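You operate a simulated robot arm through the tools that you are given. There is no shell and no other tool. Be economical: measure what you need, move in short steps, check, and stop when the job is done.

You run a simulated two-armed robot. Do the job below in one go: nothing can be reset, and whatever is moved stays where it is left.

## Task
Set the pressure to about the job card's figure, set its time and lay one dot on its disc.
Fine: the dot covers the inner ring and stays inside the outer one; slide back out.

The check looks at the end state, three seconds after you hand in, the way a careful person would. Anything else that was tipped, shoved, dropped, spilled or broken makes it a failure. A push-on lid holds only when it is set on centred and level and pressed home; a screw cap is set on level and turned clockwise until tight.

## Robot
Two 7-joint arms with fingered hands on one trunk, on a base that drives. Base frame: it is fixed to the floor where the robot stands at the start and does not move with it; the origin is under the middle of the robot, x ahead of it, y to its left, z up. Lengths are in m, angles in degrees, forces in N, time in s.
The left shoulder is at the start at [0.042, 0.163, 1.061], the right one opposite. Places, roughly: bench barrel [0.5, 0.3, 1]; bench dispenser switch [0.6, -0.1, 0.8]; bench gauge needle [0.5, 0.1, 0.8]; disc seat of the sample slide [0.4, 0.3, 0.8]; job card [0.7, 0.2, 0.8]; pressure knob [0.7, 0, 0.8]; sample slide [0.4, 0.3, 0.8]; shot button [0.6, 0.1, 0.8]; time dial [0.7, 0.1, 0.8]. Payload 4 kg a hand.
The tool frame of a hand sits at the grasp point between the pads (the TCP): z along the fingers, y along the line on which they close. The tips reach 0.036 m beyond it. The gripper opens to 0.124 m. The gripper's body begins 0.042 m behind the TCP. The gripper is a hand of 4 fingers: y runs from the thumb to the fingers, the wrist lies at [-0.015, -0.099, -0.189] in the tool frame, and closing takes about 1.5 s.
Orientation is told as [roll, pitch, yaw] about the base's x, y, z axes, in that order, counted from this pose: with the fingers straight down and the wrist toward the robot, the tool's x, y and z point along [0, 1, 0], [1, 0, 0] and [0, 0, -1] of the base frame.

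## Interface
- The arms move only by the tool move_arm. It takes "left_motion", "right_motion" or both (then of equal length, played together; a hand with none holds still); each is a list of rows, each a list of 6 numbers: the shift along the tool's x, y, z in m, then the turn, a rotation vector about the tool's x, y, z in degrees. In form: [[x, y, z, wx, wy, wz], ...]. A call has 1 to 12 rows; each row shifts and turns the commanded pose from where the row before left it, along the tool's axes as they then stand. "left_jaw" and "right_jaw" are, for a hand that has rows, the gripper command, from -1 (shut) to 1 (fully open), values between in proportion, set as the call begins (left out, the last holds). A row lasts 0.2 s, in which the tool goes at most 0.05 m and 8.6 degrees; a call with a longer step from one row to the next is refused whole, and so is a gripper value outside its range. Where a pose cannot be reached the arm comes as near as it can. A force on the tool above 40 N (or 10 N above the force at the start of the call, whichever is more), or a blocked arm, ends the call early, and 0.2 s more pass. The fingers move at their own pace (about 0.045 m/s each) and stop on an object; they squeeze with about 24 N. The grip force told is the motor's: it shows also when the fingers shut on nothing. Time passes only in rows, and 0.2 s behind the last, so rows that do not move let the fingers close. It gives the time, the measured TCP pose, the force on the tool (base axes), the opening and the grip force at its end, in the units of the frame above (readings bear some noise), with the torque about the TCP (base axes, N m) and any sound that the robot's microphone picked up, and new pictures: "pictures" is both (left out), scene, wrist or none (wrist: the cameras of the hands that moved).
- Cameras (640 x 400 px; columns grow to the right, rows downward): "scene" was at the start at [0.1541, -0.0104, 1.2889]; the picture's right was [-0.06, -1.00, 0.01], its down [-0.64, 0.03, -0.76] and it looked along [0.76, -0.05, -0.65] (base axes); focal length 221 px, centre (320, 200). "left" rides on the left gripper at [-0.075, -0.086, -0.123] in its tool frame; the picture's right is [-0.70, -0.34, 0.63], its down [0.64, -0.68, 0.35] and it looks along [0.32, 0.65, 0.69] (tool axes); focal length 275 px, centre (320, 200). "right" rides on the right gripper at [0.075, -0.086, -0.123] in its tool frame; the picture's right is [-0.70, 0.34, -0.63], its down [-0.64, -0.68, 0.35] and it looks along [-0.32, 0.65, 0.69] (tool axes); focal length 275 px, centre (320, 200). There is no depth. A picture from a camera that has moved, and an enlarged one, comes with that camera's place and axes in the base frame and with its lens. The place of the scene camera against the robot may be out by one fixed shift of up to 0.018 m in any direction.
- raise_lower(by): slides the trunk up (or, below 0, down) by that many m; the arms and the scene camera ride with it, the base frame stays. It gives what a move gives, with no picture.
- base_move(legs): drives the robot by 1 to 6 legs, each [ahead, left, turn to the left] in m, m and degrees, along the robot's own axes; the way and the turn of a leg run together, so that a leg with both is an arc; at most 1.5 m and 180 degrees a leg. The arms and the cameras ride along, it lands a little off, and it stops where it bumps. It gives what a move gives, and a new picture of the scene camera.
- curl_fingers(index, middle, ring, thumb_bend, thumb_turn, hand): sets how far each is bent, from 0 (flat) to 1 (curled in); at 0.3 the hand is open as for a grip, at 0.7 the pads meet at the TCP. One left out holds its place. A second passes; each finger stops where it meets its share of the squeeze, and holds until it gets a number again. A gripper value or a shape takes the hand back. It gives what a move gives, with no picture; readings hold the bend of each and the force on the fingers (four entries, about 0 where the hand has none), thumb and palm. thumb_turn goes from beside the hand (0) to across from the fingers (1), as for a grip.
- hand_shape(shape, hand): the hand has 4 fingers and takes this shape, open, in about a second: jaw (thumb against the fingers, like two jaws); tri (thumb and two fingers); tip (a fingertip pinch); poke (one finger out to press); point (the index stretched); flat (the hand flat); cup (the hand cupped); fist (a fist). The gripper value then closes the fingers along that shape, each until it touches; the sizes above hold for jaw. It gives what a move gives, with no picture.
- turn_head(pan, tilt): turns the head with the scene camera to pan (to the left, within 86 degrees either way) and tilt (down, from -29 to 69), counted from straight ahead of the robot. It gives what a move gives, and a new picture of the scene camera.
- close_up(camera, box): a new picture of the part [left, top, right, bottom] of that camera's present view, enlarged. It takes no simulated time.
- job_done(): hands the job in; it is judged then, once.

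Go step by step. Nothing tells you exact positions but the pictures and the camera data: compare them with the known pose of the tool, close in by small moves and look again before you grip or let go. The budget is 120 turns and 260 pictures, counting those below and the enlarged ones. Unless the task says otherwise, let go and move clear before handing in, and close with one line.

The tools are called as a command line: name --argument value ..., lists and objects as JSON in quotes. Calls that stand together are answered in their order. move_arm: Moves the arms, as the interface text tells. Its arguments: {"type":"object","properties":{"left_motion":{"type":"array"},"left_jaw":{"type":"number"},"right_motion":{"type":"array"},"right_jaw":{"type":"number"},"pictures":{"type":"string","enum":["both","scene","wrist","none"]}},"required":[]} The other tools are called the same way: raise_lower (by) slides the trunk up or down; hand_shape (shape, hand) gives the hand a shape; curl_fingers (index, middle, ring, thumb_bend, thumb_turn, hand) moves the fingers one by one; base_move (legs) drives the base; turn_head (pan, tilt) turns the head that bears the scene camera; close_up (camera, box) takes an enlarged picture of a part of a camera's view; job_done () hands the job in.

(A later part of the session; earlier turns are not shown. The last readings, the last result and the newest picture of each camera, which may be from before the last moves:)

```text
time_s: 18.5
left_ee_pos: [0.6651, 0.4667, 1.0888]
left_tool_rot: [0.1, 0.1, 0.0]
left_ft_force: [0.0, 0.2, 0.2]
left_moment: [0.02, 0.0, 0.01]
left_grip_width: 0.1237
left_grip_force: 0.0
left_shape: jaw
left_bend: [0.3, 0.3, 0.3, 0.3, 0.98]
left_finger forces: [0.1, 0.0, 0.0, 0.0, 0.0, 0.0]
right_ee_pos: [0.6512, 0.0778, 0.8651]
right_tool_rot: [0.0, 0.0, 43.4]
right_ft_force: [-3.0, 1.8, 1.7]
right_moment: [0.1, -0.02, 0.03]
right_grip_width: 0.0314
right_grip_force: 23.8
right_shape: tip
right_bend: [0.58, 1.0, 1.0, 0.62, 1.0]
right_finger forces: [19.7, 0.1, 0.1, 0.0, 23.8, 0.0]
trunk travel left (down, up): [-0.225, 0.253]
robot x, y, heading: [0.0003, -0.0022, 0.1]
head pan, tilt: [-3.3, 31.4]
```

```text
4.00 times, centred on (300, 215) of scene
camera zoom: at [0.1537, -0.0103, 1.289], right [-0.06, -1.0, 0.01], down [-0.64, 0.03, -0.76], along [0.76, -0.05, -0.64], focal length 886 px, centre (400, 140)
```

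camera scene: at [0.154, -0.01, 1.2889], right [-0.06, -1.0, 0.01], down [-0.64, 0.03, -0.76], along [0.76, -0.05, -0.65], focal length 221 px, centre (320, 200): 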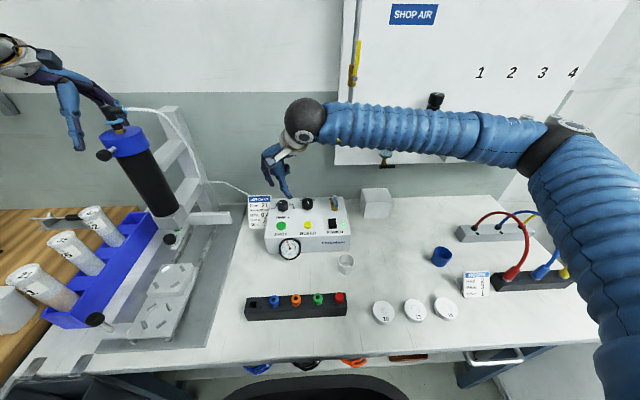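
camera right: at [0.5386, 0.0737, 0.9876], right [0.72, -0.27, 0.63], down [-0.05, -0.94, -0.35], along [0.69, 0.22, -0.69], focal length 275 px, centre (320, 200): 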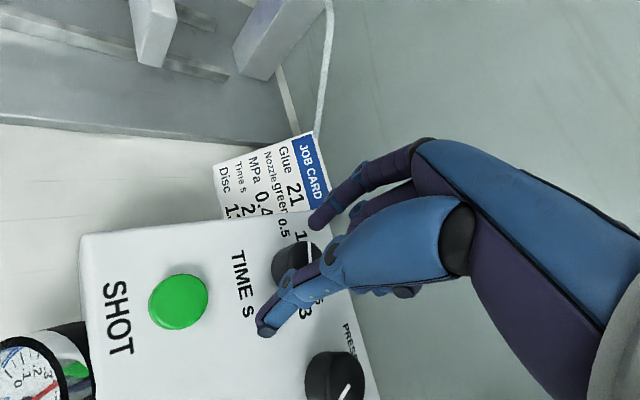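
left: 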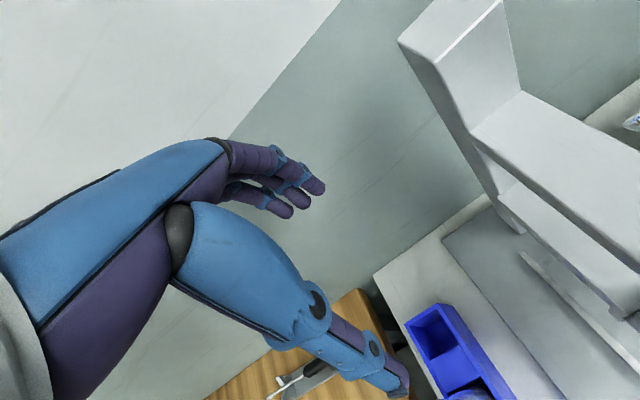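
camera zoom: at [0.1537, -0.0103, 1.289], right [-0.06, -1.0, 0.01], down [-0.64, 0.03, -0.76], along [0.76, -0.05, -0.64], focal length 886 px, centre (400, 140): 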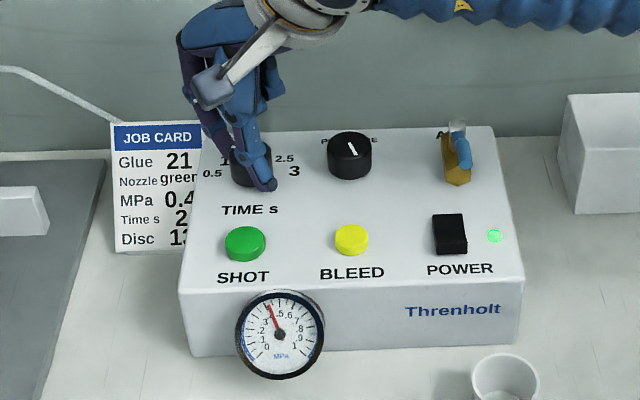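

The dial is gripped. I turn it 90° clockwise, then release, rise and turn back to look.

move_arm --right_motion '[[0, 0, 0, 0, 0, 8.2], [0, 0, 0, 0, 0, 8.2], [0, 0, 0, 0, 0, 8.2], [0, 0, 0, 0, 0, 8.2], [0, 0, 0, 0, 0, 8.2], [0, 0, 0, 0, 0, 8.2], [0, 0, 0, 0, 0, 8.2], [0, 0, 0, 0, 0, 8.2], [0, 0, 0, 0, 0, 8.2], [0, 0, 0, 0, 0, 8.2], [0, 0, 0, 0, 0, 8.0], [0, 0, 0, 0, 0, 0]]' --pictures "none"

move_arm --right_motion '[[0, 0, 0, 0, 0, 0], [0, 0, 0, 0, 0, 0], [0, 0, 0, 0, 0, 0], [0, 0, -0.03, 0, 0, 0], [0, 0, -0.03, 0, 0, 0], [0, 0, 0, 0, 0, -8], [0, 0, 0, 0, 0, -8], [0, 0, 0, 0, 0, -8], [0, 0, 0, 0, 0, -8], [0, 0, 0, 0, 0, -8], [0, 0, 0, 0, 0, -8]]' --right_jaw 0.0 --pictures "wrist"

close_up --camera "scene" --box '[250, 185, 320, 265]'

```text
time_s: 21.1
left_ee_pos: [0.6651, 0.4663, 1.088]
left_tool_rot: [0.0, 0.0, -0.1]
left_ft_force: [0.0, -0.1, -0.2]
left_moment: [-0.02, 0.0, 0.04]
left_grip_width: 0.1238
left_grip_force: 0.1
left_shape: jaw
left_bend: [0.3, 0.3, 0.3, 0.3, 0.98]
left_finger forces: [0.1, 0.0, 0.0, 0.1, 0.0, 0.0]
right_ee_pos: [0.6538, 0.0777, 0.8649]
right_tool_rot: [0.0, -0.1, -46.6]
right_ft_force: [16.7, 5.7, 18.2]
right_moment: [-0.05, -0.59, 0.09]
right_grip_width: 0.0305
right_grip_force: 23.8
right_shape: tip
right_bend: [0.56, 1.0, 1.0, 0.63, 0.96]
right_finger forces: [29.3, 0.0, 0.0, 0.0, 27.3, 0.0]
trunk travel left (down, up): [-0.225, 0.253]
robot x, y, heading: [0.0001, -0.0021, -0.3]
head pan, tilt: [-3.3, 31.4]
```

```text
time_s: 23.5
left_ee_pos: [0.6646, 0.468, 1.0886]
left_tool_rot: [0.0, 0.0, 0.1]
left_ft_force: [0.0, -0.9, 0.3]
left_moment: [0.02, 0.04, -0.01]
left_grip_width: 0.1235
left_grip_force: 0.1
left_shape: jaw
left_bend: [0.3, 0.3, 0.3, 0.3, 0.98]
left_finger forces: [0.1, 0.0, 0.0, 0.0, 0.1, 0.1]
right_ee_pos: [0.6523, 0.0781, 0.9241]
right_tool_rot: [-0.1, 0.0, 1.6]
right_ft_force: [0.5, 0.1, 0.0]
right_moment: [0.04, -0.02, -0.01]
right_grip_width: 0.0617
right_grip_force: 0.0
right_shape: tip
right_bend: [0.43, 0.98, 0.99, 0.56, 0.99]
right_finger forces: [0.0, 0.1, 0.0, 0.0, 0.1, 0.1]
trunk travel left (down, up): [-0.225, 0.253]
robot x, y, heading: [-0.0001, 0.0004, 0.1]
head pan, tilt: [-3.3, 31.4]
camera right: at [0.565, 0.1513, 1.0471], right [0.36, -0.69, 0.63], down [-0.66, -0.66, -0.35], along [0.66, -0.3, -0.69], focal length 275 px, centre (320, 200)
```

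right: 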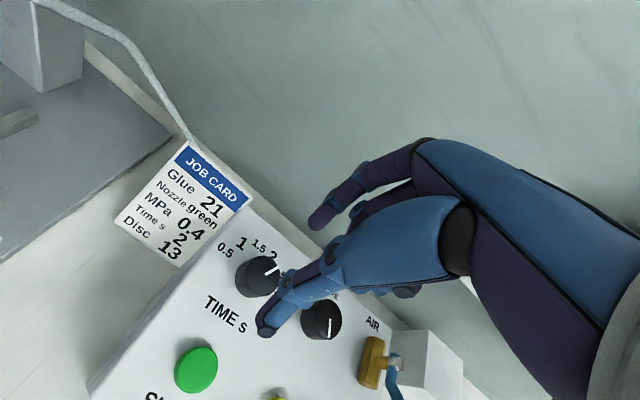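

```text
5.00 times, centred on (285, 225) of scene
camera zoom: at [0.1541, -0.0107, 1.2889], right [-0.06, -1.0, 0.01], down [-0.64, 0.03, -0.76], along [0.76, -0.05, -0.65], focal length 1107 px, centre (495, 75)
```

zoom: 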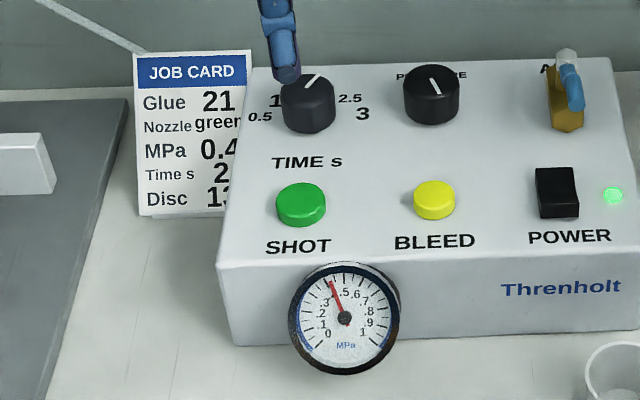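

I check the dial's pointer angle closely.

close_up --camera "right" --box '[200, 220, 330, 310]'

close_up --camera "scene" --box '[270, 192, 310, 217]'

```text
4.44 times, centred on (265, 265) of right
camera zoom: at [0.565, 0.1513, 1.0471], right [0.36, -0.69, 0.63], down [-0.66, -0.66, -0.35], along [0.66, -0.3, -0.69], focal length 1224 px, centre (564, -89)
```

zoom: 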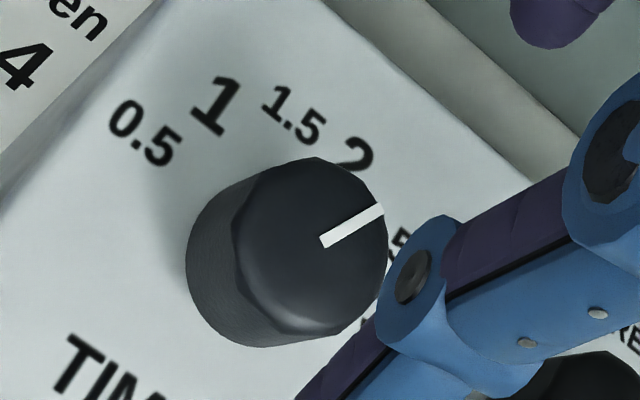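

```text
16.00 times, centred on (290, 204) of scene
camera zoom: at [0.1541, -0.0107, 1.2889], right [-0.06, -1.0, 0.01], down [-0.64, 0.03, -0.76], along [0.76, -0.05, -0.65], focal length 3543 px, centre (800, 128)
```

zoom: 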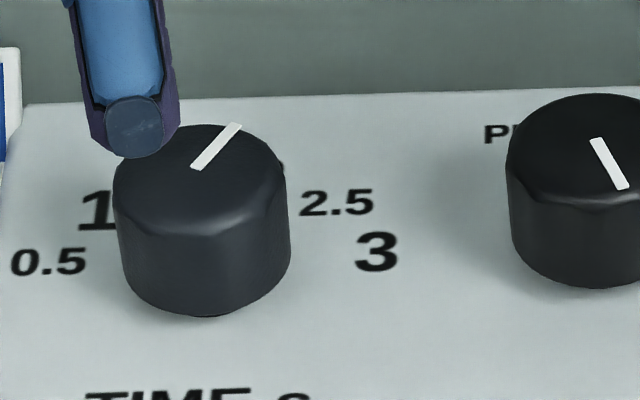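

The pointer seems a bit past 2. I move the hand aside for an unobstructed view.

move_arm --right_motion '[[-0.037, 0.0025, 0, 0, 0, 1.2], [-0.037, 0.0025, 0, 0, 0, 1.2], [0, 0, 0, 0, 0, 0]]' --pictures "none"

close_up --camera "right" --box '[110, 170, 240, 270]'

```text
time_s: 24.3
left_ee_pos: [0.6646, 0.4678, 1.0873]
left_tool_rot: [0.0, 0.1, 0.1]
left_ft_force: [-0.5, 0.6, -0.5]
left_moment: [0.01, -0.04, 0.02]
left_grip_width: 0.1236
left_grip_force: 0.1
left_shape: jaw
left_bend: [0.3, 0.3, 0.3, 0.3, 0.98]
left_finger forces: [0.1, 0.0, 0.1, 0.0, 0.0, 0.0]
right_ee_pos: [0.6606, 0.006, 0.9277]
right_tool_rot: [0.0, 0.1, -1.0]
right_ft_force: [-0.4, -0.2, 0.2]
right_moment: [-0.01, -0.02, 0.0]
right_grip_width: 0.0618
right_grip_force: 0.1
right_shape: tip
right_bend: [0.43, 0.98, 0.99, 0.56, 0.99]
right_finger forces: [0.1, 0.1, 0.0, 0.0, 0.0, 0.0]
trunk travel left (down, up): [-0.225, 0.253]
robot x, y, heading: [-0.0005, -0.0006, -0.3]
head pan, tilt: [-3.3, 31.4]
```

```text
4.00 times, centred on (175, 220) of right
camera zoom: at [0.5768, 0.082, 1.0502], right [0.33, -0.7, 0.63], down [-0.69, -0.63, -0.35], along [0.64, -0.33, -0.69], focal length 1101 px, centre (900, 120)
```

zoom: 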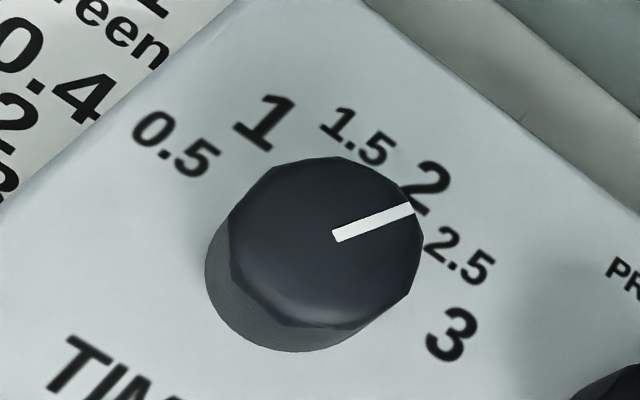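

The pointer reads about +31°, with 2 at +17°, so it overshot to roughly 2.2 s. I go back, grip and turn about 13° counter-clockwise.

move_arm --right_motion '[[0.036, -0.004, 0.0, 0, 0, 0], [0.036, -0.003, 0, 0, 0, 0], [0, 0, 0.02, 0, 0, 0], [0, 0, 0.02, 0, 0, 0], [0, 0, 0.015, 0, 0, 0], [0, 0, 0.008, 0, 0, 0], [0, 0, 0, 0, 0, 0]]' --pictures "none"

move_arm --right_motion '[[0, 0, 0, 0, 0, 0], [0, 0, 0, 0, 0, 0], [0, 0, 0, 0, 0, 0], [0, 0, 0, 0, 0, 0], [0, 0, 0, 0, 0, 0]]' --right_jaw -0.6 --pictures "none"

close_up --camera "scene" --box '[262, 186, 318, 221]'

move_arm --right_motion '[[0, 0, 0, 0, 0, -6], [0, 0, 0, 0, 0, -6], [0, 0, 0, 0, 0, 0]]' --pictures "none"

close_up --camera "scene" --box '[262, 186, 318, 221]'

```text
time_s: 25.9
left_ee_pos: [0.6637, 0.4659, 1.0887]
left_tool_rot: [-0.1, 0.0, 0.0]
left_ft_force: [0.9, 0.3, -1.0]
left_moment: [0.01, -0.01, -0.01]
left_grip_width: 0.1237
left_grip_force: 0.1
left_shape: jaw
left_bend: [0.3, 0.3, 0.3, 0.3, 0.98]
left_finger forces: [0.0, 0.1, 0.0, 0.0, 0.1, 0.0]
right_ee_pos: [0.6522, 0.0769, 0.8608]
right_tool_rot: [0.0, 0.0, -0.9]
right_ft_force: [0.4, -0.5, -0.1]
right_moment: [0.01, 0.0, -0.01]
right_grip_width: 0.062
right_grip_force: 0.1
right_shape: tip
right_bend: [0.43, 0.98, 0.99, 0.56, 0.99]
right_finger forces: [0.1, 0.0, 0.0, 0.1, 0.0, 0.0]
trunk travel left (down, up): [-0.225, 0.253]
robot x, y, heading: [-0.0001, 0.0005, -0.3]
head pan, tilt: [-3.3, 31.4]
```

```text
time_s: 27.1
left_ee_pos: [0.6647, 0.4661, 1.0891]
left_tool_rot: [0.0, 0.1, 0.0]
left_ft_force: [0.0, -0.3, -0.2]
left_moment: [0.01, -0.02, 0.01]
left_grip_width: 0.1236
left_grip_force: 0.1
left_shape: jaw
left_bend: [0.3, 0.3, 0.3, 0.3, 0.98]
left_finger forces: [0.0, 0.0, 0.1, 0.0, 0.0, 0.0]
right_ee_pos: [0.6508, 0.0768, 0.8612]
right_tool_rot: [0.1, 0.0, -0.8]
right_ft_force: [-2.9, 2.2, 0.7]
right_moment: [0.04, -0.17, 0.03]
right_grip_width: 0.0339
right_grip_force: 24.0
right_shape: tip
right_bend: [0.55, 1.0, 1.0, 0.62, 1.0]
right_finger forces: [22.0, 0.1, 0.0, 0.0, 23.5, 0.0]
trunk travel left (down, up): [-0.225, 0.253]
robot x, y, heading: [0.0013, -0.0014, -0.0]
head pan, tilt: [-3.3, 31.4]
```

```text
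11.43 times, centred on (290, 204) of scene
camera zoom: at [0.1538, -0.0101, 1.2889], right [-0.06, -1.0, 0.01], down [-0.64, 0.03, -0.76], along [0.76, -0.05, -0.64], focal length 2531 px, centre (663, 160)
```

zoom: 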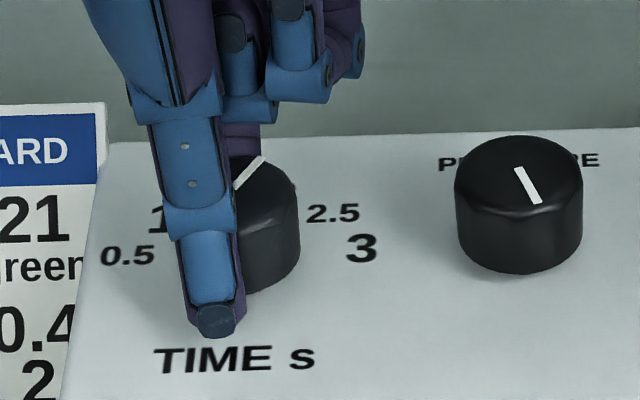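

```text
time_s: 27.9
left_ee_pos: [0.6635, 0.466, 1.0882]
left_tool_rot: [0.0, -0.1, 0.0]
left_ft_force: [0.2, 0.4, 0.5]
left_moment: [0.02, 0.01, 0.02]
left_grip_width: 0.1236
left_grip_force: 0.0
left_shape: jaw
left_bend: [0.3, 0.3, 0.3, 0.3, 0.98]
left_finger forces: [0.0, 0.0, 0.0, 0.1, 0.0, 0.0]
right_ee_pos: [0.6514, 0.0761, 0.8618]
right_tool_rot: [0.1, 0.0, 11.3]
right_ft_force: [-7.7, 1.4, 1.1]
right_moment: [0.03, -0.02, 0.02]
right_grip_width: 0.034
right_grip_force: 24.1
right_shape: tip
right_bend: [0.55, 1.0, 1.0, 0.62, 0.99]
right_finger forces: [20.9, 0.1, 0.0, 0.0, 26.1, 0.1]
trunk travel left (down, up): [-0.225, 0.253]
robot x, y, heading: [0.0001, 0.001, 0.0]
head pan, tilt: [-3.3, 31.4]
```

```text
11.43 times, centred on (290, 204) of scene
camera zoom: at [0.1535, -0.0103, 1.289], right [-0.06, -1.0, 0.01], down [-0.64, 0.03, -0.76], along [0.76, -0.05, -0.64], focal length 2531 px, centre (663, 160)
```

zoom: 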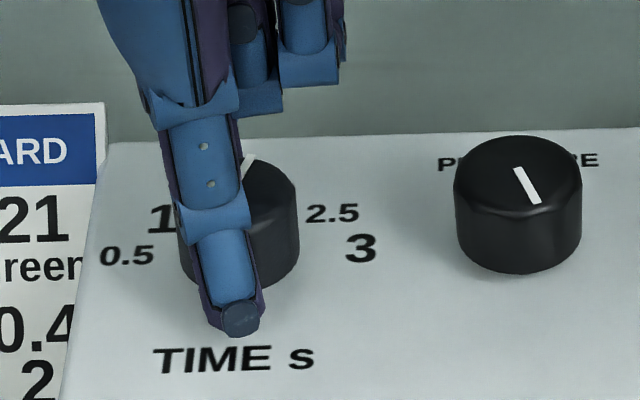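

The pointer moved about 12°. Two degrees more, then release, rise and view again.

move_arm --right_motion '[[0, 0, 0, 0, 0, -2.5], [0, 0, 0, 0, 0, 0]]' --pictures "none"

move_arm --right_motion '[[0, 0, 0, 0, 0, 0], [0, 0, 0, 0, 0, 0], [0, 0, 0, 0, 0, 0], [0, 0, -0.035, 0, 0, 0], [0, 0, -0.03, 0, 0, 7], [-0.0375, 0.003, 0, 0, 0, 7], [-0.0375, 0.003, 0, 0, 0, 0], [0, 0, 0, 0, 0, 0]]' --right_jaw 0.0 --pictures "none"

close_up --camera "right" --box '[110, 170, 240, 270]'

close_up --camera "scene" --box '[262, 186, 318, 221]'

```text
time_s: 28.5
left_ee_pos: [0.6646, 0.467, 1.0893]
left_tool_rot: [0.1, 0.0, 0.0]
left_ft_force: [0.5, 0.3, -0.3]
left_moment: [0.02, 0.0, -0.02]
left_grip_width: 0.1238
left_grip_force: 0.2
left_shape: jaw
left_bend: [0.3, 0.3, 0.3, 0.3, 0.98]
left_finger forces: [0.0, 0.0, 0.0, 0.0, 0.1, 0.0]
right_ee_pos: [0.6524, 0.0761, 0.8609]
right_tool_rot: [0.0, -0.1, 13.6]
right_ft_force: [-8.0, -1.2, 2.3]
right_moment: [0.01, 0.01, 0.02]
right_grip_width: 0.0338
right_grip_force: 23.9
right_shape: tip
right_bend: [0.55, 1.0, 1.0, 0.62, 0.99]
right_finger forces: [20.8, 0.1, 0.0, 0.0, 26.9, 0.0]
trunk travel left (down, up): [-0.225, 0.253]
robot x, y, heading: [0.0042, 0.0023, 0.1]
head pan, tilt: [-3.3, 31.4]
```

```text
time_s: 30.3
left_ee_pos: [0.6659, 0.467, 1.0875]
left_tool_rot: [0.0, 0.1, 0.1]
left_ft_force: [0.0, -0.5, -0.6]
left_moment: [-0.05, 0.01, -0.01]
left_grip_width: 0.1236
left_grip_force: 0.1
left_shape: jaw
left_bend: [0.3, 0.3, 0.3, 0.3, 0.98]
left_finger forces: [0.0, 0.1, 0.0, 0.1, 0.1, 0.0]
right_ee_pos: [0.6623, 0.0044, 0.9235]
right_tool_rot: [0.0, 0.1, -0.4]
right_ft_force: [-0.4, 1.0, -0.2]
right_moment: [0.01, -0.01, 0.01]
right_grip_width: 0.0618
right_grip_force: 0.1
right_shape: tip
right_bend: [0.43, 0.98, 0.99, 0.56, 0.99]
right_finger forces: [0.0, 0.1, 0.0, 0.1, 0.0, 0.1]
trunk travel left (down, up): [-0.225, 0.253]
robot x, y, heading: [-0.0004, 0.0029, 0.0]
head pan, tilt: [-3.3, 31.4]
```

```text
4.00 times, centred on (175, 220) of right
camera zoom: at [0.5772, 0.0808, 1.0475], right [0.33, -0.7, 0.63], down [-0.69, -0.64, -0.34], along [0.65, -0.32, -0.69], focal length 1101 px, centre (900, 120)
```

zoom: 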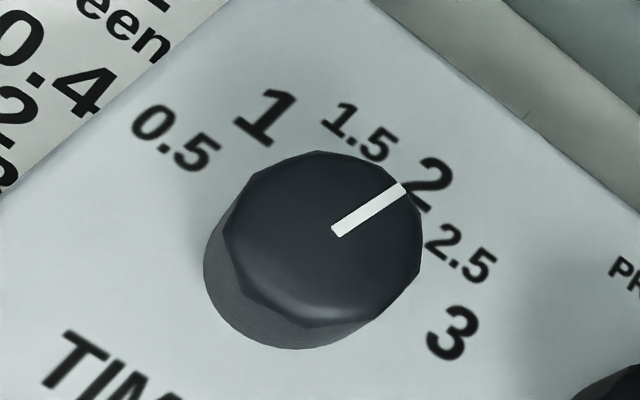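

```text
11.43 times, centred on (290, 204) of scene
camera zoom: at [0.1543, -0.0098, 1.2888], right [-0.06, -1.0, 0.01], down [-0.64, 0.03, -0.76], along [0.76, -0.05, -0.65], focal length 2531 px, centre (663, 160)
```

zoom: 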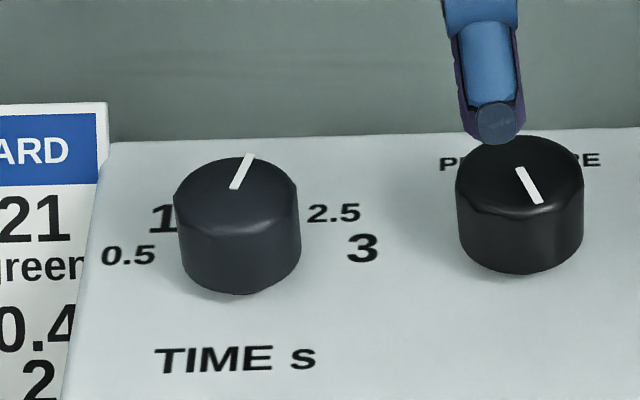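

The time pointer is at +16°, on 2. Now I lift both hands, move the left hand outward from the barrel, and back the robot off so the near bench comes within reach.

move_arm --right_motion '[[-0.03, 0, -0.03, 0, 0, 0], [-0.03, 0, -0.03, 0, 0, 0], [-0.03, 0, -0.03, 0, 0, 0], [-0.03, 0, -0.03, 0, 0, 0]]' --left_motion '[[0.03, 0, -0.02, 0, 0, 0], [0.03, 0, -0.02, 0, 0, 0], [0.03, 0, -0.02, 0, 0, 0], [0.03, 0, -0.02, 0, 0, 0]]' --pictures "none"

base_move --legs '[[-0.28, 0, 0]]'

turn_head --pan 20 --tilt 40

```text
time_s: 31.3
left_ee_pos: [0.6648, 0.585, 1.1721]
left_tool_rot: [0.1, 0.0, 0.2]
left_ft_force: [-0.5, 0.2, -0.6]
left_moment: [-0.02, -0.03, -0.02]
left_grip_width: 0.1236
left_grip_force: 0.1
left_shape: jaw
left_bend: [0.3, 0.3, 0.3, 0.3, 0.98]
left_finger forces: [0.0, 0.1, 0.0, 0.1, 0.0, 0.0]
right_ee_pos: [0.6619, -0.1197, 1.0414]
right_tool_rot: [0.1, 0.0, -0.3]
right_ft_force: [0.2, 0.0, -0.2]
right_moment: [0.03, 0.02, 0.03]
right_grip_width: 0.0621
right_grip_force: 0.0
right_shape: tip
right_bend: [0.43, 0.98, 0.99, 0.56, 0.99]
right_finger forces: [0.0, 0.1, 0.0, 0.0, 0.1, 0.1]
trunk travel left (down, up): [-0.225, 0.253]
robot x, y, heading: [-0.0003, -0.0019, -0.1]
head pan, tilt: [-3.3, 31.4]
```

```text
time_s: 33.3
left_ee_pos: [0.3925, 0.5952, 1.1713]
left_tool_rot: [-0.2, -0.1, 0.6]
left_ft_force: [0.1, -0.4, -0.1]
left_moment: [-0.01, 0.05, -0.03]
left_grip_width: 0.1241
left_grip_force: 0.0
left_shape: jaw
left_bend: [0.3, 0.3, 0.3, 0.3, 0.98]
left_finger forces: [0.0, 0.0, 0.0, 0.0, 0.0, 0.0]
right_ee_pos: [0.3973, -0.1092, 1.0414]
right_tool_rot: [-0.2, 0.0, 0.1]
right_ft_force: [0.3, 0.6, -0.1]
right_moment: [-0.04, 0.04, 0.0]
right_grip_width: 0.0621
right_grip_force: 0.0
right_shape: tip
right_bend: [0.43, 0.98, 0.99, 0.56, 0.99]
right_finger forces: [0.1, 0.1, 0.0, 0.1, 0.0, 0.1]
trunk travel left (down, up): [-0.225, 0.253]
robot x, y, heading: [-0.2668, 0.0022, 0.5]
head pan, tilt: [-3.3, 31.4]
stopped in leg 1: the robot was blocked; the commanded pose is now the measured one
camera scene: at [-0.112, -0.0054, 1.2887], right [-0.05, -1.0, 0.01], down [-0.65, 0.02, -0.76], along [0.76, -0.04, -0.65], focal length 221 px, centre (320, 200)
```

scene: 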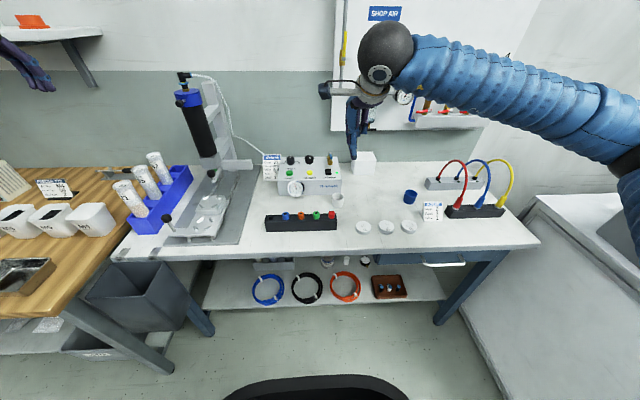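

```text
time_s: 34.2
left_ee_pos: [0.3904, 0.594, 1.1726]
left_tool_rot: [0.0, -0.1, 0.6]
left_ft_force: [-0.3, 0.2, -0.5]
left_moment: [0.0, 0.0, -0.01]
left_grip_width: 0.1237
left_grip_force: 0.0
left_shape: jaw
left_bend: [0.3, 0.3, 0.3, 0.3, 0.98]
left_finger forces: [0.0, 0.0, 0.0, 0.0, 0.0, 0.0]
right_ee_pos: [0.3948, -0.1118, 1.0411]
right_tool_rot: [0.0, 0.0, 0.1]
right_ft_force: [0.2, 0.7, 0.0]
right_moment: [0.01, 0.0, -0.01]
right_grip_width: 0.062
right_grip_force: 0.0
right_shape: tip
right_bend: [0.43, 0.98, 0.99, 0.56, 0.99]
right_finger forces: [0.0, 0.1, 0.0, 0.0, 0.0, 0.0]
trunk travel left (down, up): [-0.225, 0.253]
robot x, y, heading: [-0.2669, 0.0008, 0.6]
head pan, tilt: [20.0, 40.0]
camera scene: at [-0.1253, 0.0275, 1.2773], right [0.35, -0.94, -0.05], down [-0.71, -0.23, -0.66], along [0.61, 0.27, -0.75], focal length 221 px, centre (320, 200)
```

scene: 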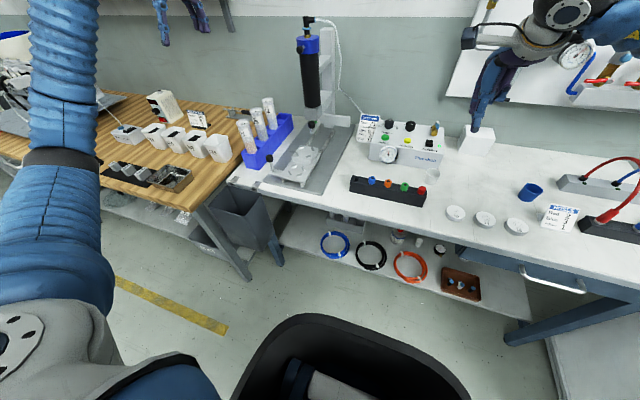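

The base stopped at -0.267 against something behind; that's enough room. I look closely at the slide, discs and stand.

close_up --camera "scene" --box '[245, 110, 365, 200]'

close_up --camera "scene" --box '[255, 140, 335, 195]'

close_up --camera "scene" --box '[430, 190, 550, 250]'

close_up --camera "scene" --box '[270, 10, 360, 140]'

```text
4.44 times, centred on (305, 155) of scene
camera zoom: at [-0.1253, 0.0275, 1.2773], right [0.35, -0.94, -0.05], down [-0.71, -0.23, -0.66], along [0.61, 0.27, -0.75], focal length 984 px, centre (387, 400)
```

zoom: 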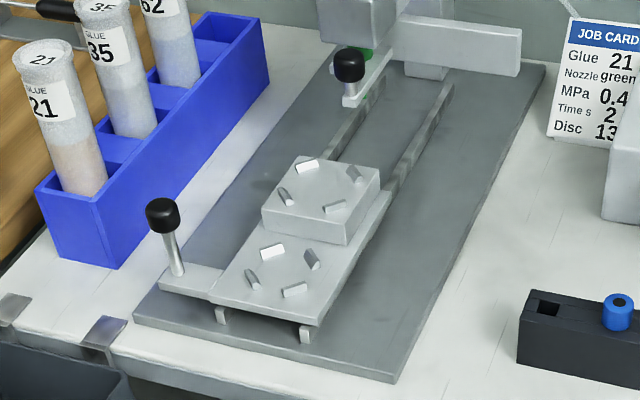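

```text
7.27 times, centred on (295, 168) of scene
camera zoom: at [-0.1253, 0.0275, 1.2773], right [0.35, -0.94, -0.05], down [-0.71, -0.23, -0.66], along [0.61, 0.27, -0.75], focal length 1610 px, centre (502, 436)
```

zoom: 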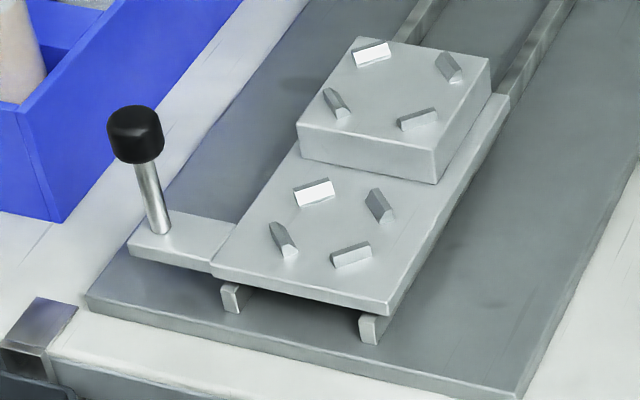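

```text
5.33 times, centred on (490, 220) of scene
camera zoom: at [-0.1253, 0.0275, 1.2773], right [0.35, -0.94, -0.05], down [-0.71, -0.23, -0.66], along [0.61, 0.27, -0.75], focal length 1181 px, centre (-587, 93)
```

zoom: 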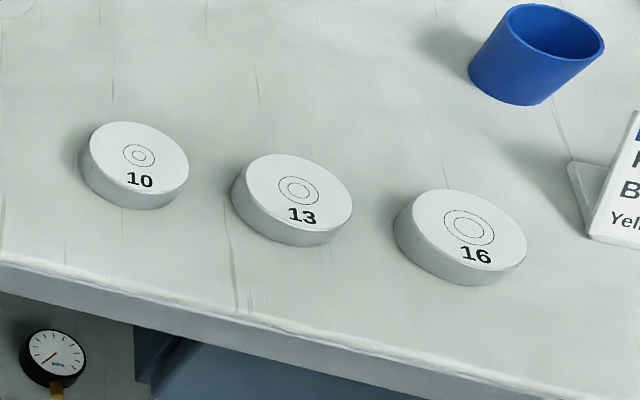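

```text
3.08 times, centred on (315, 75) of scene
camera zoom: at [-0.1253, 0.0275, 1.2773], right [0.35, -0.94, -0.05], down [-0.71, -0.23, -0.66], along [0.61, 0.27, -0.75], focal length 681 px, centre (335, 585)
```

zoom: 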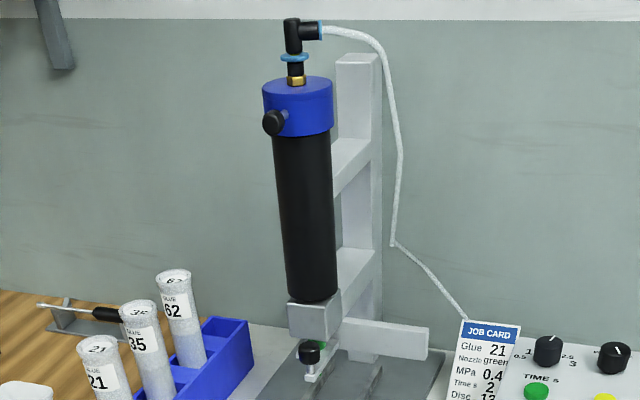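

I see two pin seats: one on the front plate and one on the raised block; the nozzle lies further back at about x 0.55, y 0.32. I bring the left hand's camera over for a precise look.

move_arm --left_motion '[[-0.047, 0, 0.03, 0, 0, 0], [-0.047, 0, 0.03, 0, 0, 0]]' --pictures "none"

close_up --camera "left" --box '[400, 50, 640, 350]'

close_up --camera "left" --box '[0, 0, 640, 400]'

```text
refused: row 1 steps farther than a row can; nothing moved
```

```text
1.33 times, centred on (520, 200) of left
camera zoom: at [0.3053, 0.5175, 1.2943], right [-0.33, -0.7, -0.63], down [-0.69, 0.64, -0.35], along [0.65, 0.32, -0.69], focal length 367 px, centre (53, 200)
```

zoom: 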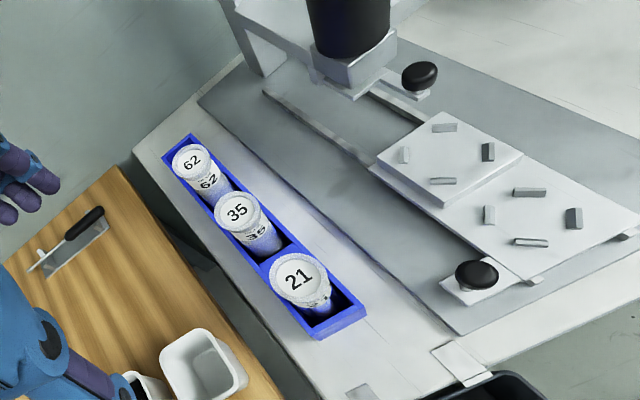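

```text
1.00 times, centred on (320, 200) of left (not enlarged: the box is as wide or as high as the picture)
camera zoom: at [0.3053, 0.5175, 1.2943], right [-0.33, -0.7, -0.63], down [-0.69, 0.64, -0.35], along [0.65, 0.32, -0.69], focal length 275 px, centre (320, 200)
```

zoom: 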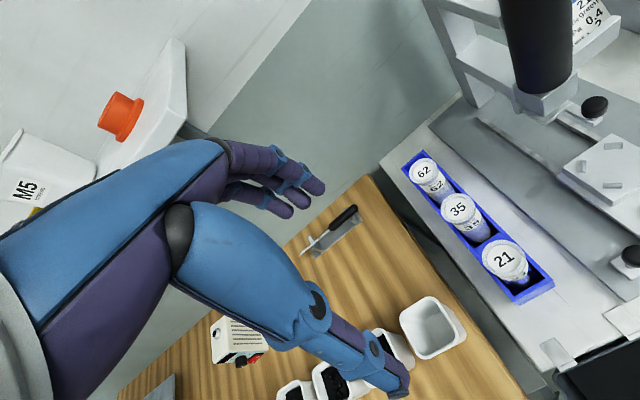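

The back (raised) seat has about 57 mm between pins and the front one about 47 mm. I measure the discs from the right wrist camera.

move_arm --right_motion '[[0, -0.04, 0, 0, 0, 0], [0, -0.03, -0.02, 0, 0, 0]]' --pictures "wrist"

```text
time_s: 34.8
left_ee_pos: [0.3907, 0.5944, 1.1728]
left_tool_rot: [0.0, -0.2, 0.5]
left_ft_force: [-0.4, 0.1, 0.6]
left_moment: [-0.03, 0.01, -0.03]
left_grip_width: 0.1235
left_grip_force: 0.1
left_shape: jaw
left_bend: [0.3, 0.3, 0.3, 0.3, 0.98]
left_finger forces: [0.1, 0.0, 0.1, 0.0, 0.0, 0.0]
right_ee_pos: [0.3256, -0.11, 1.0609]
right_tool_rot: [0.1, -0.1, 0.1]
right_ft_force: [0.2, 0.1, 0.2]
right_moment: [0.02, 0.03, 0.04]
right_grip_width: 0.0621
right_grip_force: 0.1
right_shape: tip
right_bend: [0.43, 0.98, 0.99, 0.56, 0.99]
right_finger forces: [0.0, 0.0, 0.0, 0.0, 0.1, 0.1]
trunk travel left (down, up): [-0.225, 0.253]
robot x, y, heading: [-0.268, 0.0038, 0.7]
head pan, tilt: [20.0, 40.0]
camera right: at [0.2392, -0.0355, 1.1839], right [0.34, -0.7, 0.63], down [-0.68, -0.65, -0.35], along [0.65, -0.31, -0.69], focal length 275 px, centre (320, 200)
```

right: 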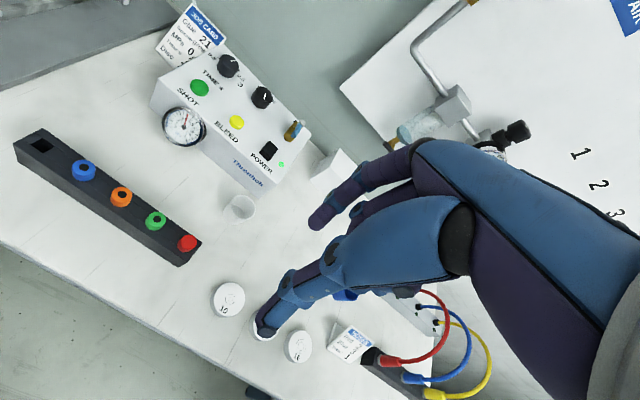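

Discs are about 50 mm wide, so they fit the raised back seat. Disc 13 should be at [0.36, -0.232]. I move the right hand above it.

move_arm --right_motion '[[-0.0244, 0.007, 0.036, 0, 0, 0], [-0.0244, 0.007, 0.036, 0, 0, 0], [-0.0244, 0.007, 0.036, 0, 0, 0], [-0.0244, 0.007, 0.036, 0, 0, 0], [-0.0244, 0.007, 0.036, 0, 0, 0], [0, 0, 0, 0, 0, 0]]' --right_jaw 0.3 --pictures "wrist"

turn_head --pan -22 --tilt 45

close_up --camera "scene" --box '[230, 80, 390, 200]'

```text
time_s: 36.2
left_ee_pos: [0.3913, 0.5948, 1.1721]
left_tool_rot: [0.0, -0.2, 0.6]
left_ft_force: [-0.4, 0.4, -0.4]
left_moment: [0.0, 0.03, -0.03]
left_grip_width: 0.1241
left_grip_force: 0.1
left_shape: jaw
left_bend: [0.3, 0.3, 0.3, 0.3, 0.98]
left_finger forces: [0.1, 0.0, 0.0, 0.0, 0.0, 0.0]
right_ee_pos: [0.3593, -0.2324, 0.8796]
right_tool_rot: [0.0, 0.0, 0.0]
right_ft_force: [-0.4, 0.5, -0.6]
right_moment: [-0.01, 0.01, 0.01]
right_grip_width: 0.0803
right_grip_force: 0.0
right_shape: tip
right_bend: [0.37, 0.98, 0.99, 0.52, 0.99]
right_finger forces: [0.1, 0.0, 0.0, 0.0, 0.1, 0.0]
trunk travel left (down, up): [-0.225, 0.253]
robot x, y, heading: [-0.2695, 0.0012, 0.4]
head pan, tilt: [20.0, 40.0]
camera right: at [0.2726, -0.1559, 1.0025], right [0.34, -0.7, 0.63], down [-0.68, -0.65, -0.35], along [0.65, -0.31, -0.69], focal length 275 px, centre (320, 200)
```

right: 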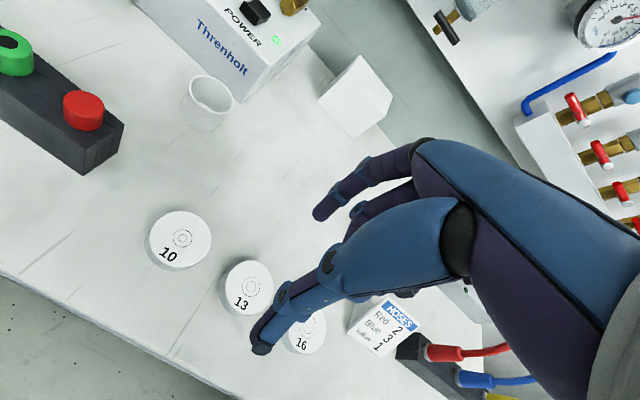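

```text
time_s: 37.3
left_ee_pos: [0.3917, 0.5937, 1.1721]
left_tool_rot: [0.0, -0.2, 0.6]
left_ft_force: [0.4, 0.3, 0.1]
left_moment: [0.0, 0.03, 0.01]
left_grip_width: 0.1238
left_grip_force: 0.1
left_shape: jaw
left_bend: [0.3, 0.3, 0.3, 0.3, 0.98]
left_finger forces: [0.0, 0.0, 0.1, 0.0, 0.0, 0.1]
right_ee_pos: [0.3579, -0.2315, 0.8798]
right_tool_rot: [0.0, 0.0, 0.1]
right_ft_force: [0.8, 0.1, -0.9]
right_moment: [0.02, -0.03, -0.02]
right_grip_width: 0.0803
right_grip_force: 0.1
right_shape: tip
right_bend: [0.37, 0.98, 0.99, 0.52, 0.99]
right_finger forces: [0.0, 0.0, 0.0, 0.0, 0.1, 0.1]
trunk travel left (down, up): [-0.225, 0.253]
robot x, y, heading: [-0.2676, -0.0003, 0.7]
head pan, tilt: [-22.0, 45.0]
camera scene: at [-0.1307, -0.0323, 1.2709], right [-0.36, -0.93, 0.06], down [-0.76, 0.26, -0.6], along [0.54, -0.26, -0.8], focal length 221 px, centre (320, 200)
```

scene: 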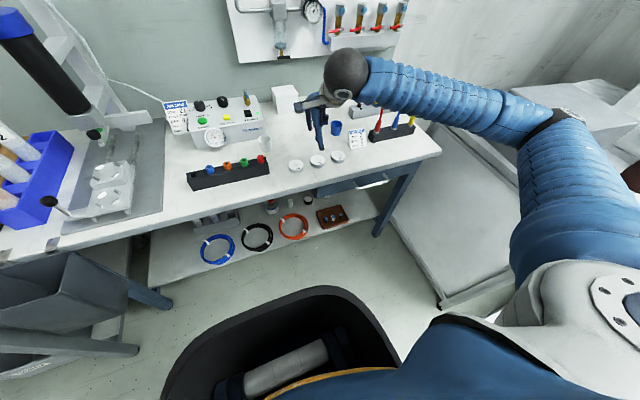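

```text
3.33 times, centred on (310, 140) of scene
camera zoom: at [-0.1307, -0.0323, 1.2709], right [-0.36, -0.93, 0.06], down [-0.76, 0.26, -0.6], along [0.54, -0.26, -0.8], focal length 738 px, centre (353, 400)
```

zoom: 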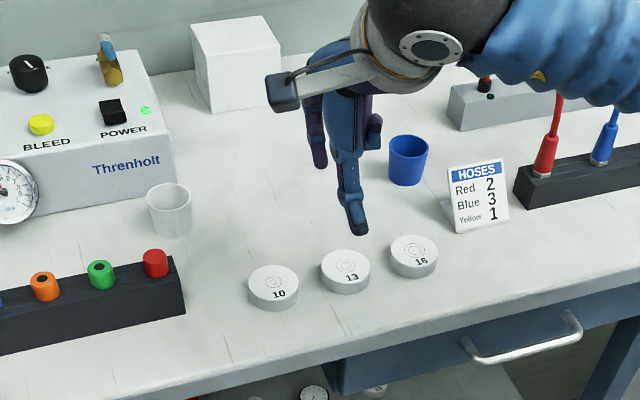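

Disc 13's centre is about [0.358, -0.236]. I shift 5 mm right, descend to z 0.81 and look.

move_arm --right_motion '[[-0.005, 0, 0.03, 0, 0, 0], [0, 0, 0.03, 0, 0, 0], [0, 0, 0.01, 0, 0, 0], [0, 0, 0, 0, 0, 0]]' --pictures "wrist"

close_up --camera "scene" --box '[270, 110, 360, 190]'

close_up --camera "right" --box '[150, 150, 390, 370]'

```text
time_s: 38.3
left_ee_pos: [0.3896, 0.5933, 1.1725]
left_tool_rot: [0.0, -0.2, 0.6]
left_ft_force: [0.3, -0.6, -0.3]
left_moment: [0.0, 0.0, -0.04]
left_grip_width: 0.1237
left_grip_force: 0.1
left_shape: jaw
left_bend: [0.3, 0.3, 0.3, 0.3, 0.98]
left_finger forces: [0.0, 0.1, 0.0, 0.0, 0.0, 0.0]
right_ee_pos: [0.3597, -0.2384, 0.8124]
right_tool_rot: [0.0, 0.0, 0.2]
right_ft_force: [0.5, 0.4, 0.7]
right_moment: [0.0, 0.0, 0.02]
right_grip_width: 0.0803
right_grip_force: 0.0
right_shape: tip
right_bend: [0.37, 0.98, 0.99, 0.52, 0.99]
right_finger forces: [0.0, 0.0, 0.1, 0.1, 0.0, 0.1]
trunk travel left (down, up): [-0.225, 0.253]
robot x, y, heading: [-0.2658, -0.0, 0.7]
head pan, tilt: [-22.0, 45.0]
camera right: at [0.2742, -0.1627, 0.9339], right [0.34, -0.7, 0.63], down [-0.68, -0.65, -0.35], along [0.65, -0.31, -0.69], focal length 275 px, centre (320, 200)
```

right: 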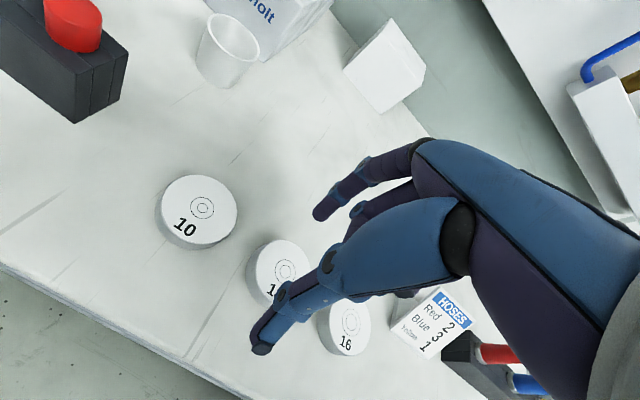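

```text
5.00 times, centred on (315, 150) of scene
camera zoom: at [-0.1308, -0.0323, 1.2709], right [-0.36, -0.93, 0.06], down [-0.76, 0.26, -0.6], along [0.54, -0.26, -0.8], focal length 1107 px, centre (345, 450)
```

zoom: 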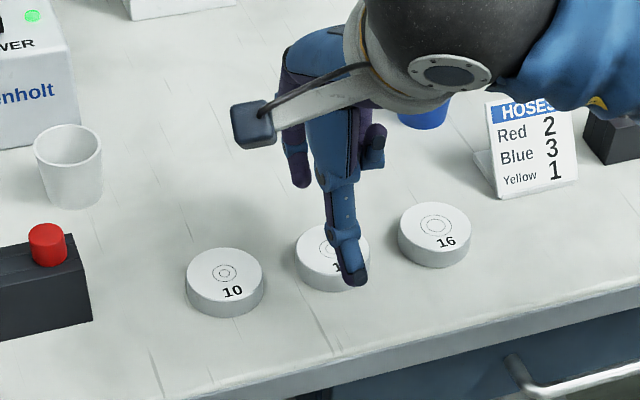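

```text
1.82 times, centred on (270, 260) of right
camera zoom: at [0.2742, -0.1627, 0.9339], right [0.34, -0.7, 0.63], down [-0.68, -0.65, -0.35], along [0.65, -0.31, -0.69], focal length 500 px, centre (411, 91)
```

zoom: 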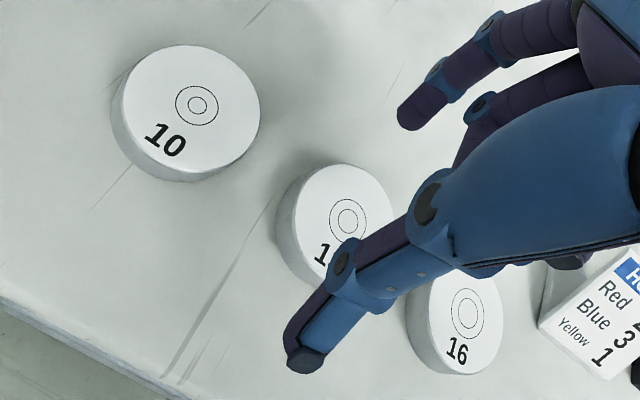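

Alignment is good. I go down to z 0.793 with a 3 mm shift back, then close.

move_arm --right_motion '[[0, -0.002, 0.01, 0, 0, 0], [0, 0, 0.009, 0, 0, 0], [0, 0, 0, 0, 0, 0]]' --pictures "none"

close_up --camera "scene" --box '[285, 130, 355, 190]'

close_up --camera "right" --box '[200, 200, 390, 370]'

```text
time_s: 39.1
left_ee_pos: [0.391, 0.5931, 1.1719]
left_tool_rot: [-0.1, -0.2, 0.6]
left_ft_force: [-0.1, 0.1, -0.7]
left_moment: [-0.01, 0.03, -0.01]
left_grip_width: 0.1239
left_grip_force: 0.0
left_shape: jaw
left_bend: [0.3, 0.3, 0.3, 0.3, 0.98]
left_finger forces: [0.1, 0.0, 0.0, 0.1, 0.0, 0.1]
right_ee_pos: [0.3594, -0.2374, 0.7941]
right_tool_rot: [0.1, -0.2, 0.1]
right_ft_force: [-0.2, 1.1, -0.1]
right_moment: [0.01, -0.02, -0.04]
right_grip_width: 0.0805
right_grip_force: 0.1
right_shape: tip
right_bend: [0.37, 0.98, 0.99, 0.52, 0.99]
right_finger forces: [0.1, 0.0, 0.0, 0.0, 0.0, 0.0]
trunk travel left (down, up): [-0.225, 0.253]
robot x, y, heading: [-0.2705, 0.0051, 0.7]
head pan, tilt: [-22.0, 45.0]
```

```text
6.67 times, centred on (320, 160) of scene
camera zoom: at [-0.1308, -0.0324, 1.2709], right [-0.36, -0.93, 0.06], down [-0.76, 0.26, -0.6], along [0.54, -0.26, -0.8], focal length 1476 px, centre (320, 467)
```

zoom: 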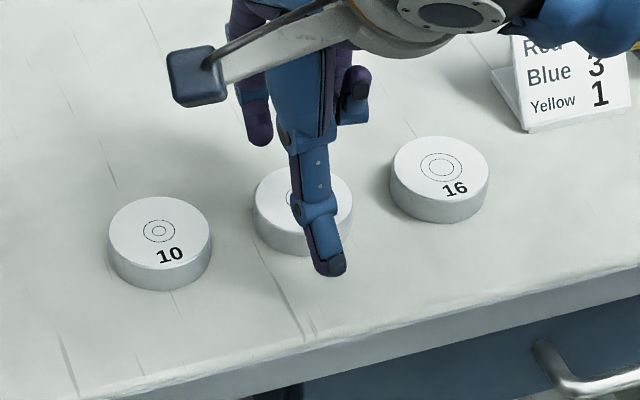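

```text
2.35 times, centred on (295, 285) of right
camera zoom: at [0.2741, -0.1623, 0.9156], right [0.34, -0.7, 0.63], down [-0.68, -0.65, -0.35], along [0.65, -0.31, -0.69], focal length 648 px, centre (379, 0)
```

zoom: 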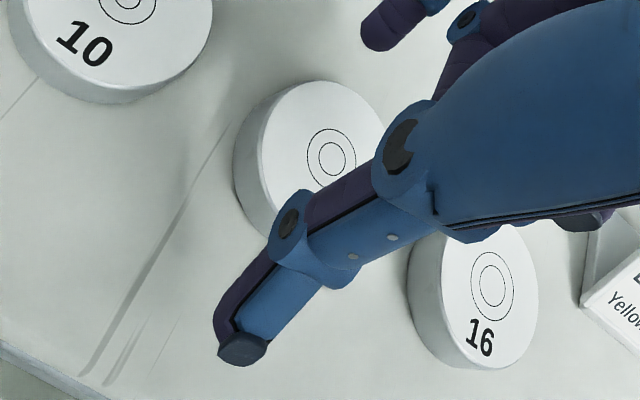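

Aligned; I close on the disc.

move_arm --right_motion '[[0, 0, 0, 0, 0, 0], [0, 0, 0, 0, 0, 0], [0, 0, 0, 0, 0, 0], [0, 0, 0, 0, 0, 0], [0, 0, 0, 0, 0, 0], [0, 0, 0, 0, 0, 0]]' --right_jaw -0.4 --pictures "none"

close_up --camera "scene" --box '[285, 130, 355, 190]'

close_up --camera "right" --box '[200, 200, 390, 370]'

```text
time_s: 40.5
left_ee_pos: [0.3905, 0.5931, 1.1728]
left_tool_rot: [0.0, -0.2, 0.5]
left_ft_force: [0.8, -0.4, -1.1]
left_moment: [0.04, -0.01, -0.03]
left_grip_width: 0.1241
left_grip_force: 0.0
left_shape: jaw
left_bend: [0.3, 0.3, 0.3, 0.3, 0.98]
left_finger forces: [0.0, 0.1, 0.0, 0.0, 0.0, 0.1]
right_ee_pos: [0.3584, -0.2381, 0.7932]
right_tool_rot: [0.0, -0.2, 0.1]
right_ft_force: [0.5, 0.9, 1.0]
right_moment: [-0.01, -0.06, 0.03]
right_grip_width: 0.0401
right_grip_force: 0.0
right_shape: tip
right_bend: [0.52, 0.98, 0.99, 0.61, 1.0]
right_finger forces: [1.2, 0.1, 0.0, 0.1, 0.0, 0.1]
trunk travel left (down, up): [-0.225, 0.253]
robot x, y, heading: [-0.2689, 0.0016, 0.7]
head pan, tilt: [-22.0, 45.0]
```

```text
6.67 times, centred on (320, 160) of scene
camera zoom: at [-0.1308, -0.0324, 1.2709], right [-0.36, -0.93, 0.06], down [-0.76, 0.26, -0.6], along [0.54, -0.26, -0.8], focal length 1476 px, centre (320, 467)
```

zoom: 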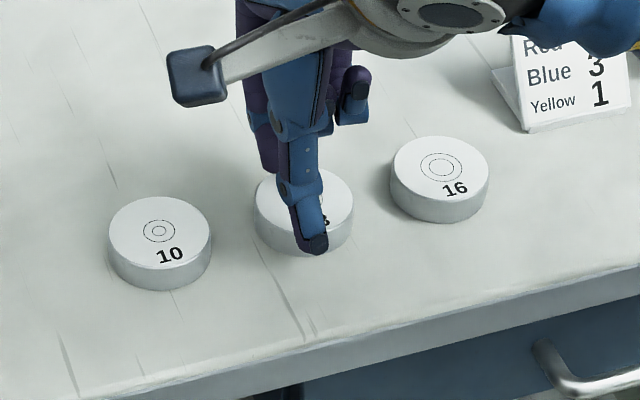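

```text
2.35 times, centred on (295, 285) of right
camera zoom: at [0.274, -0.1622, 0.9157], right [0.34, -0.7, 0.63], down [-0.68, -0.65, -0.35], along [0.65, -0.31, -0.69], focal length 648 px, centre (379, 0)
```

zoom: 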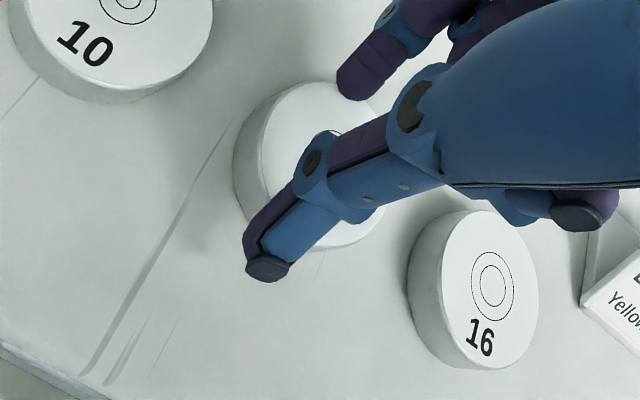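

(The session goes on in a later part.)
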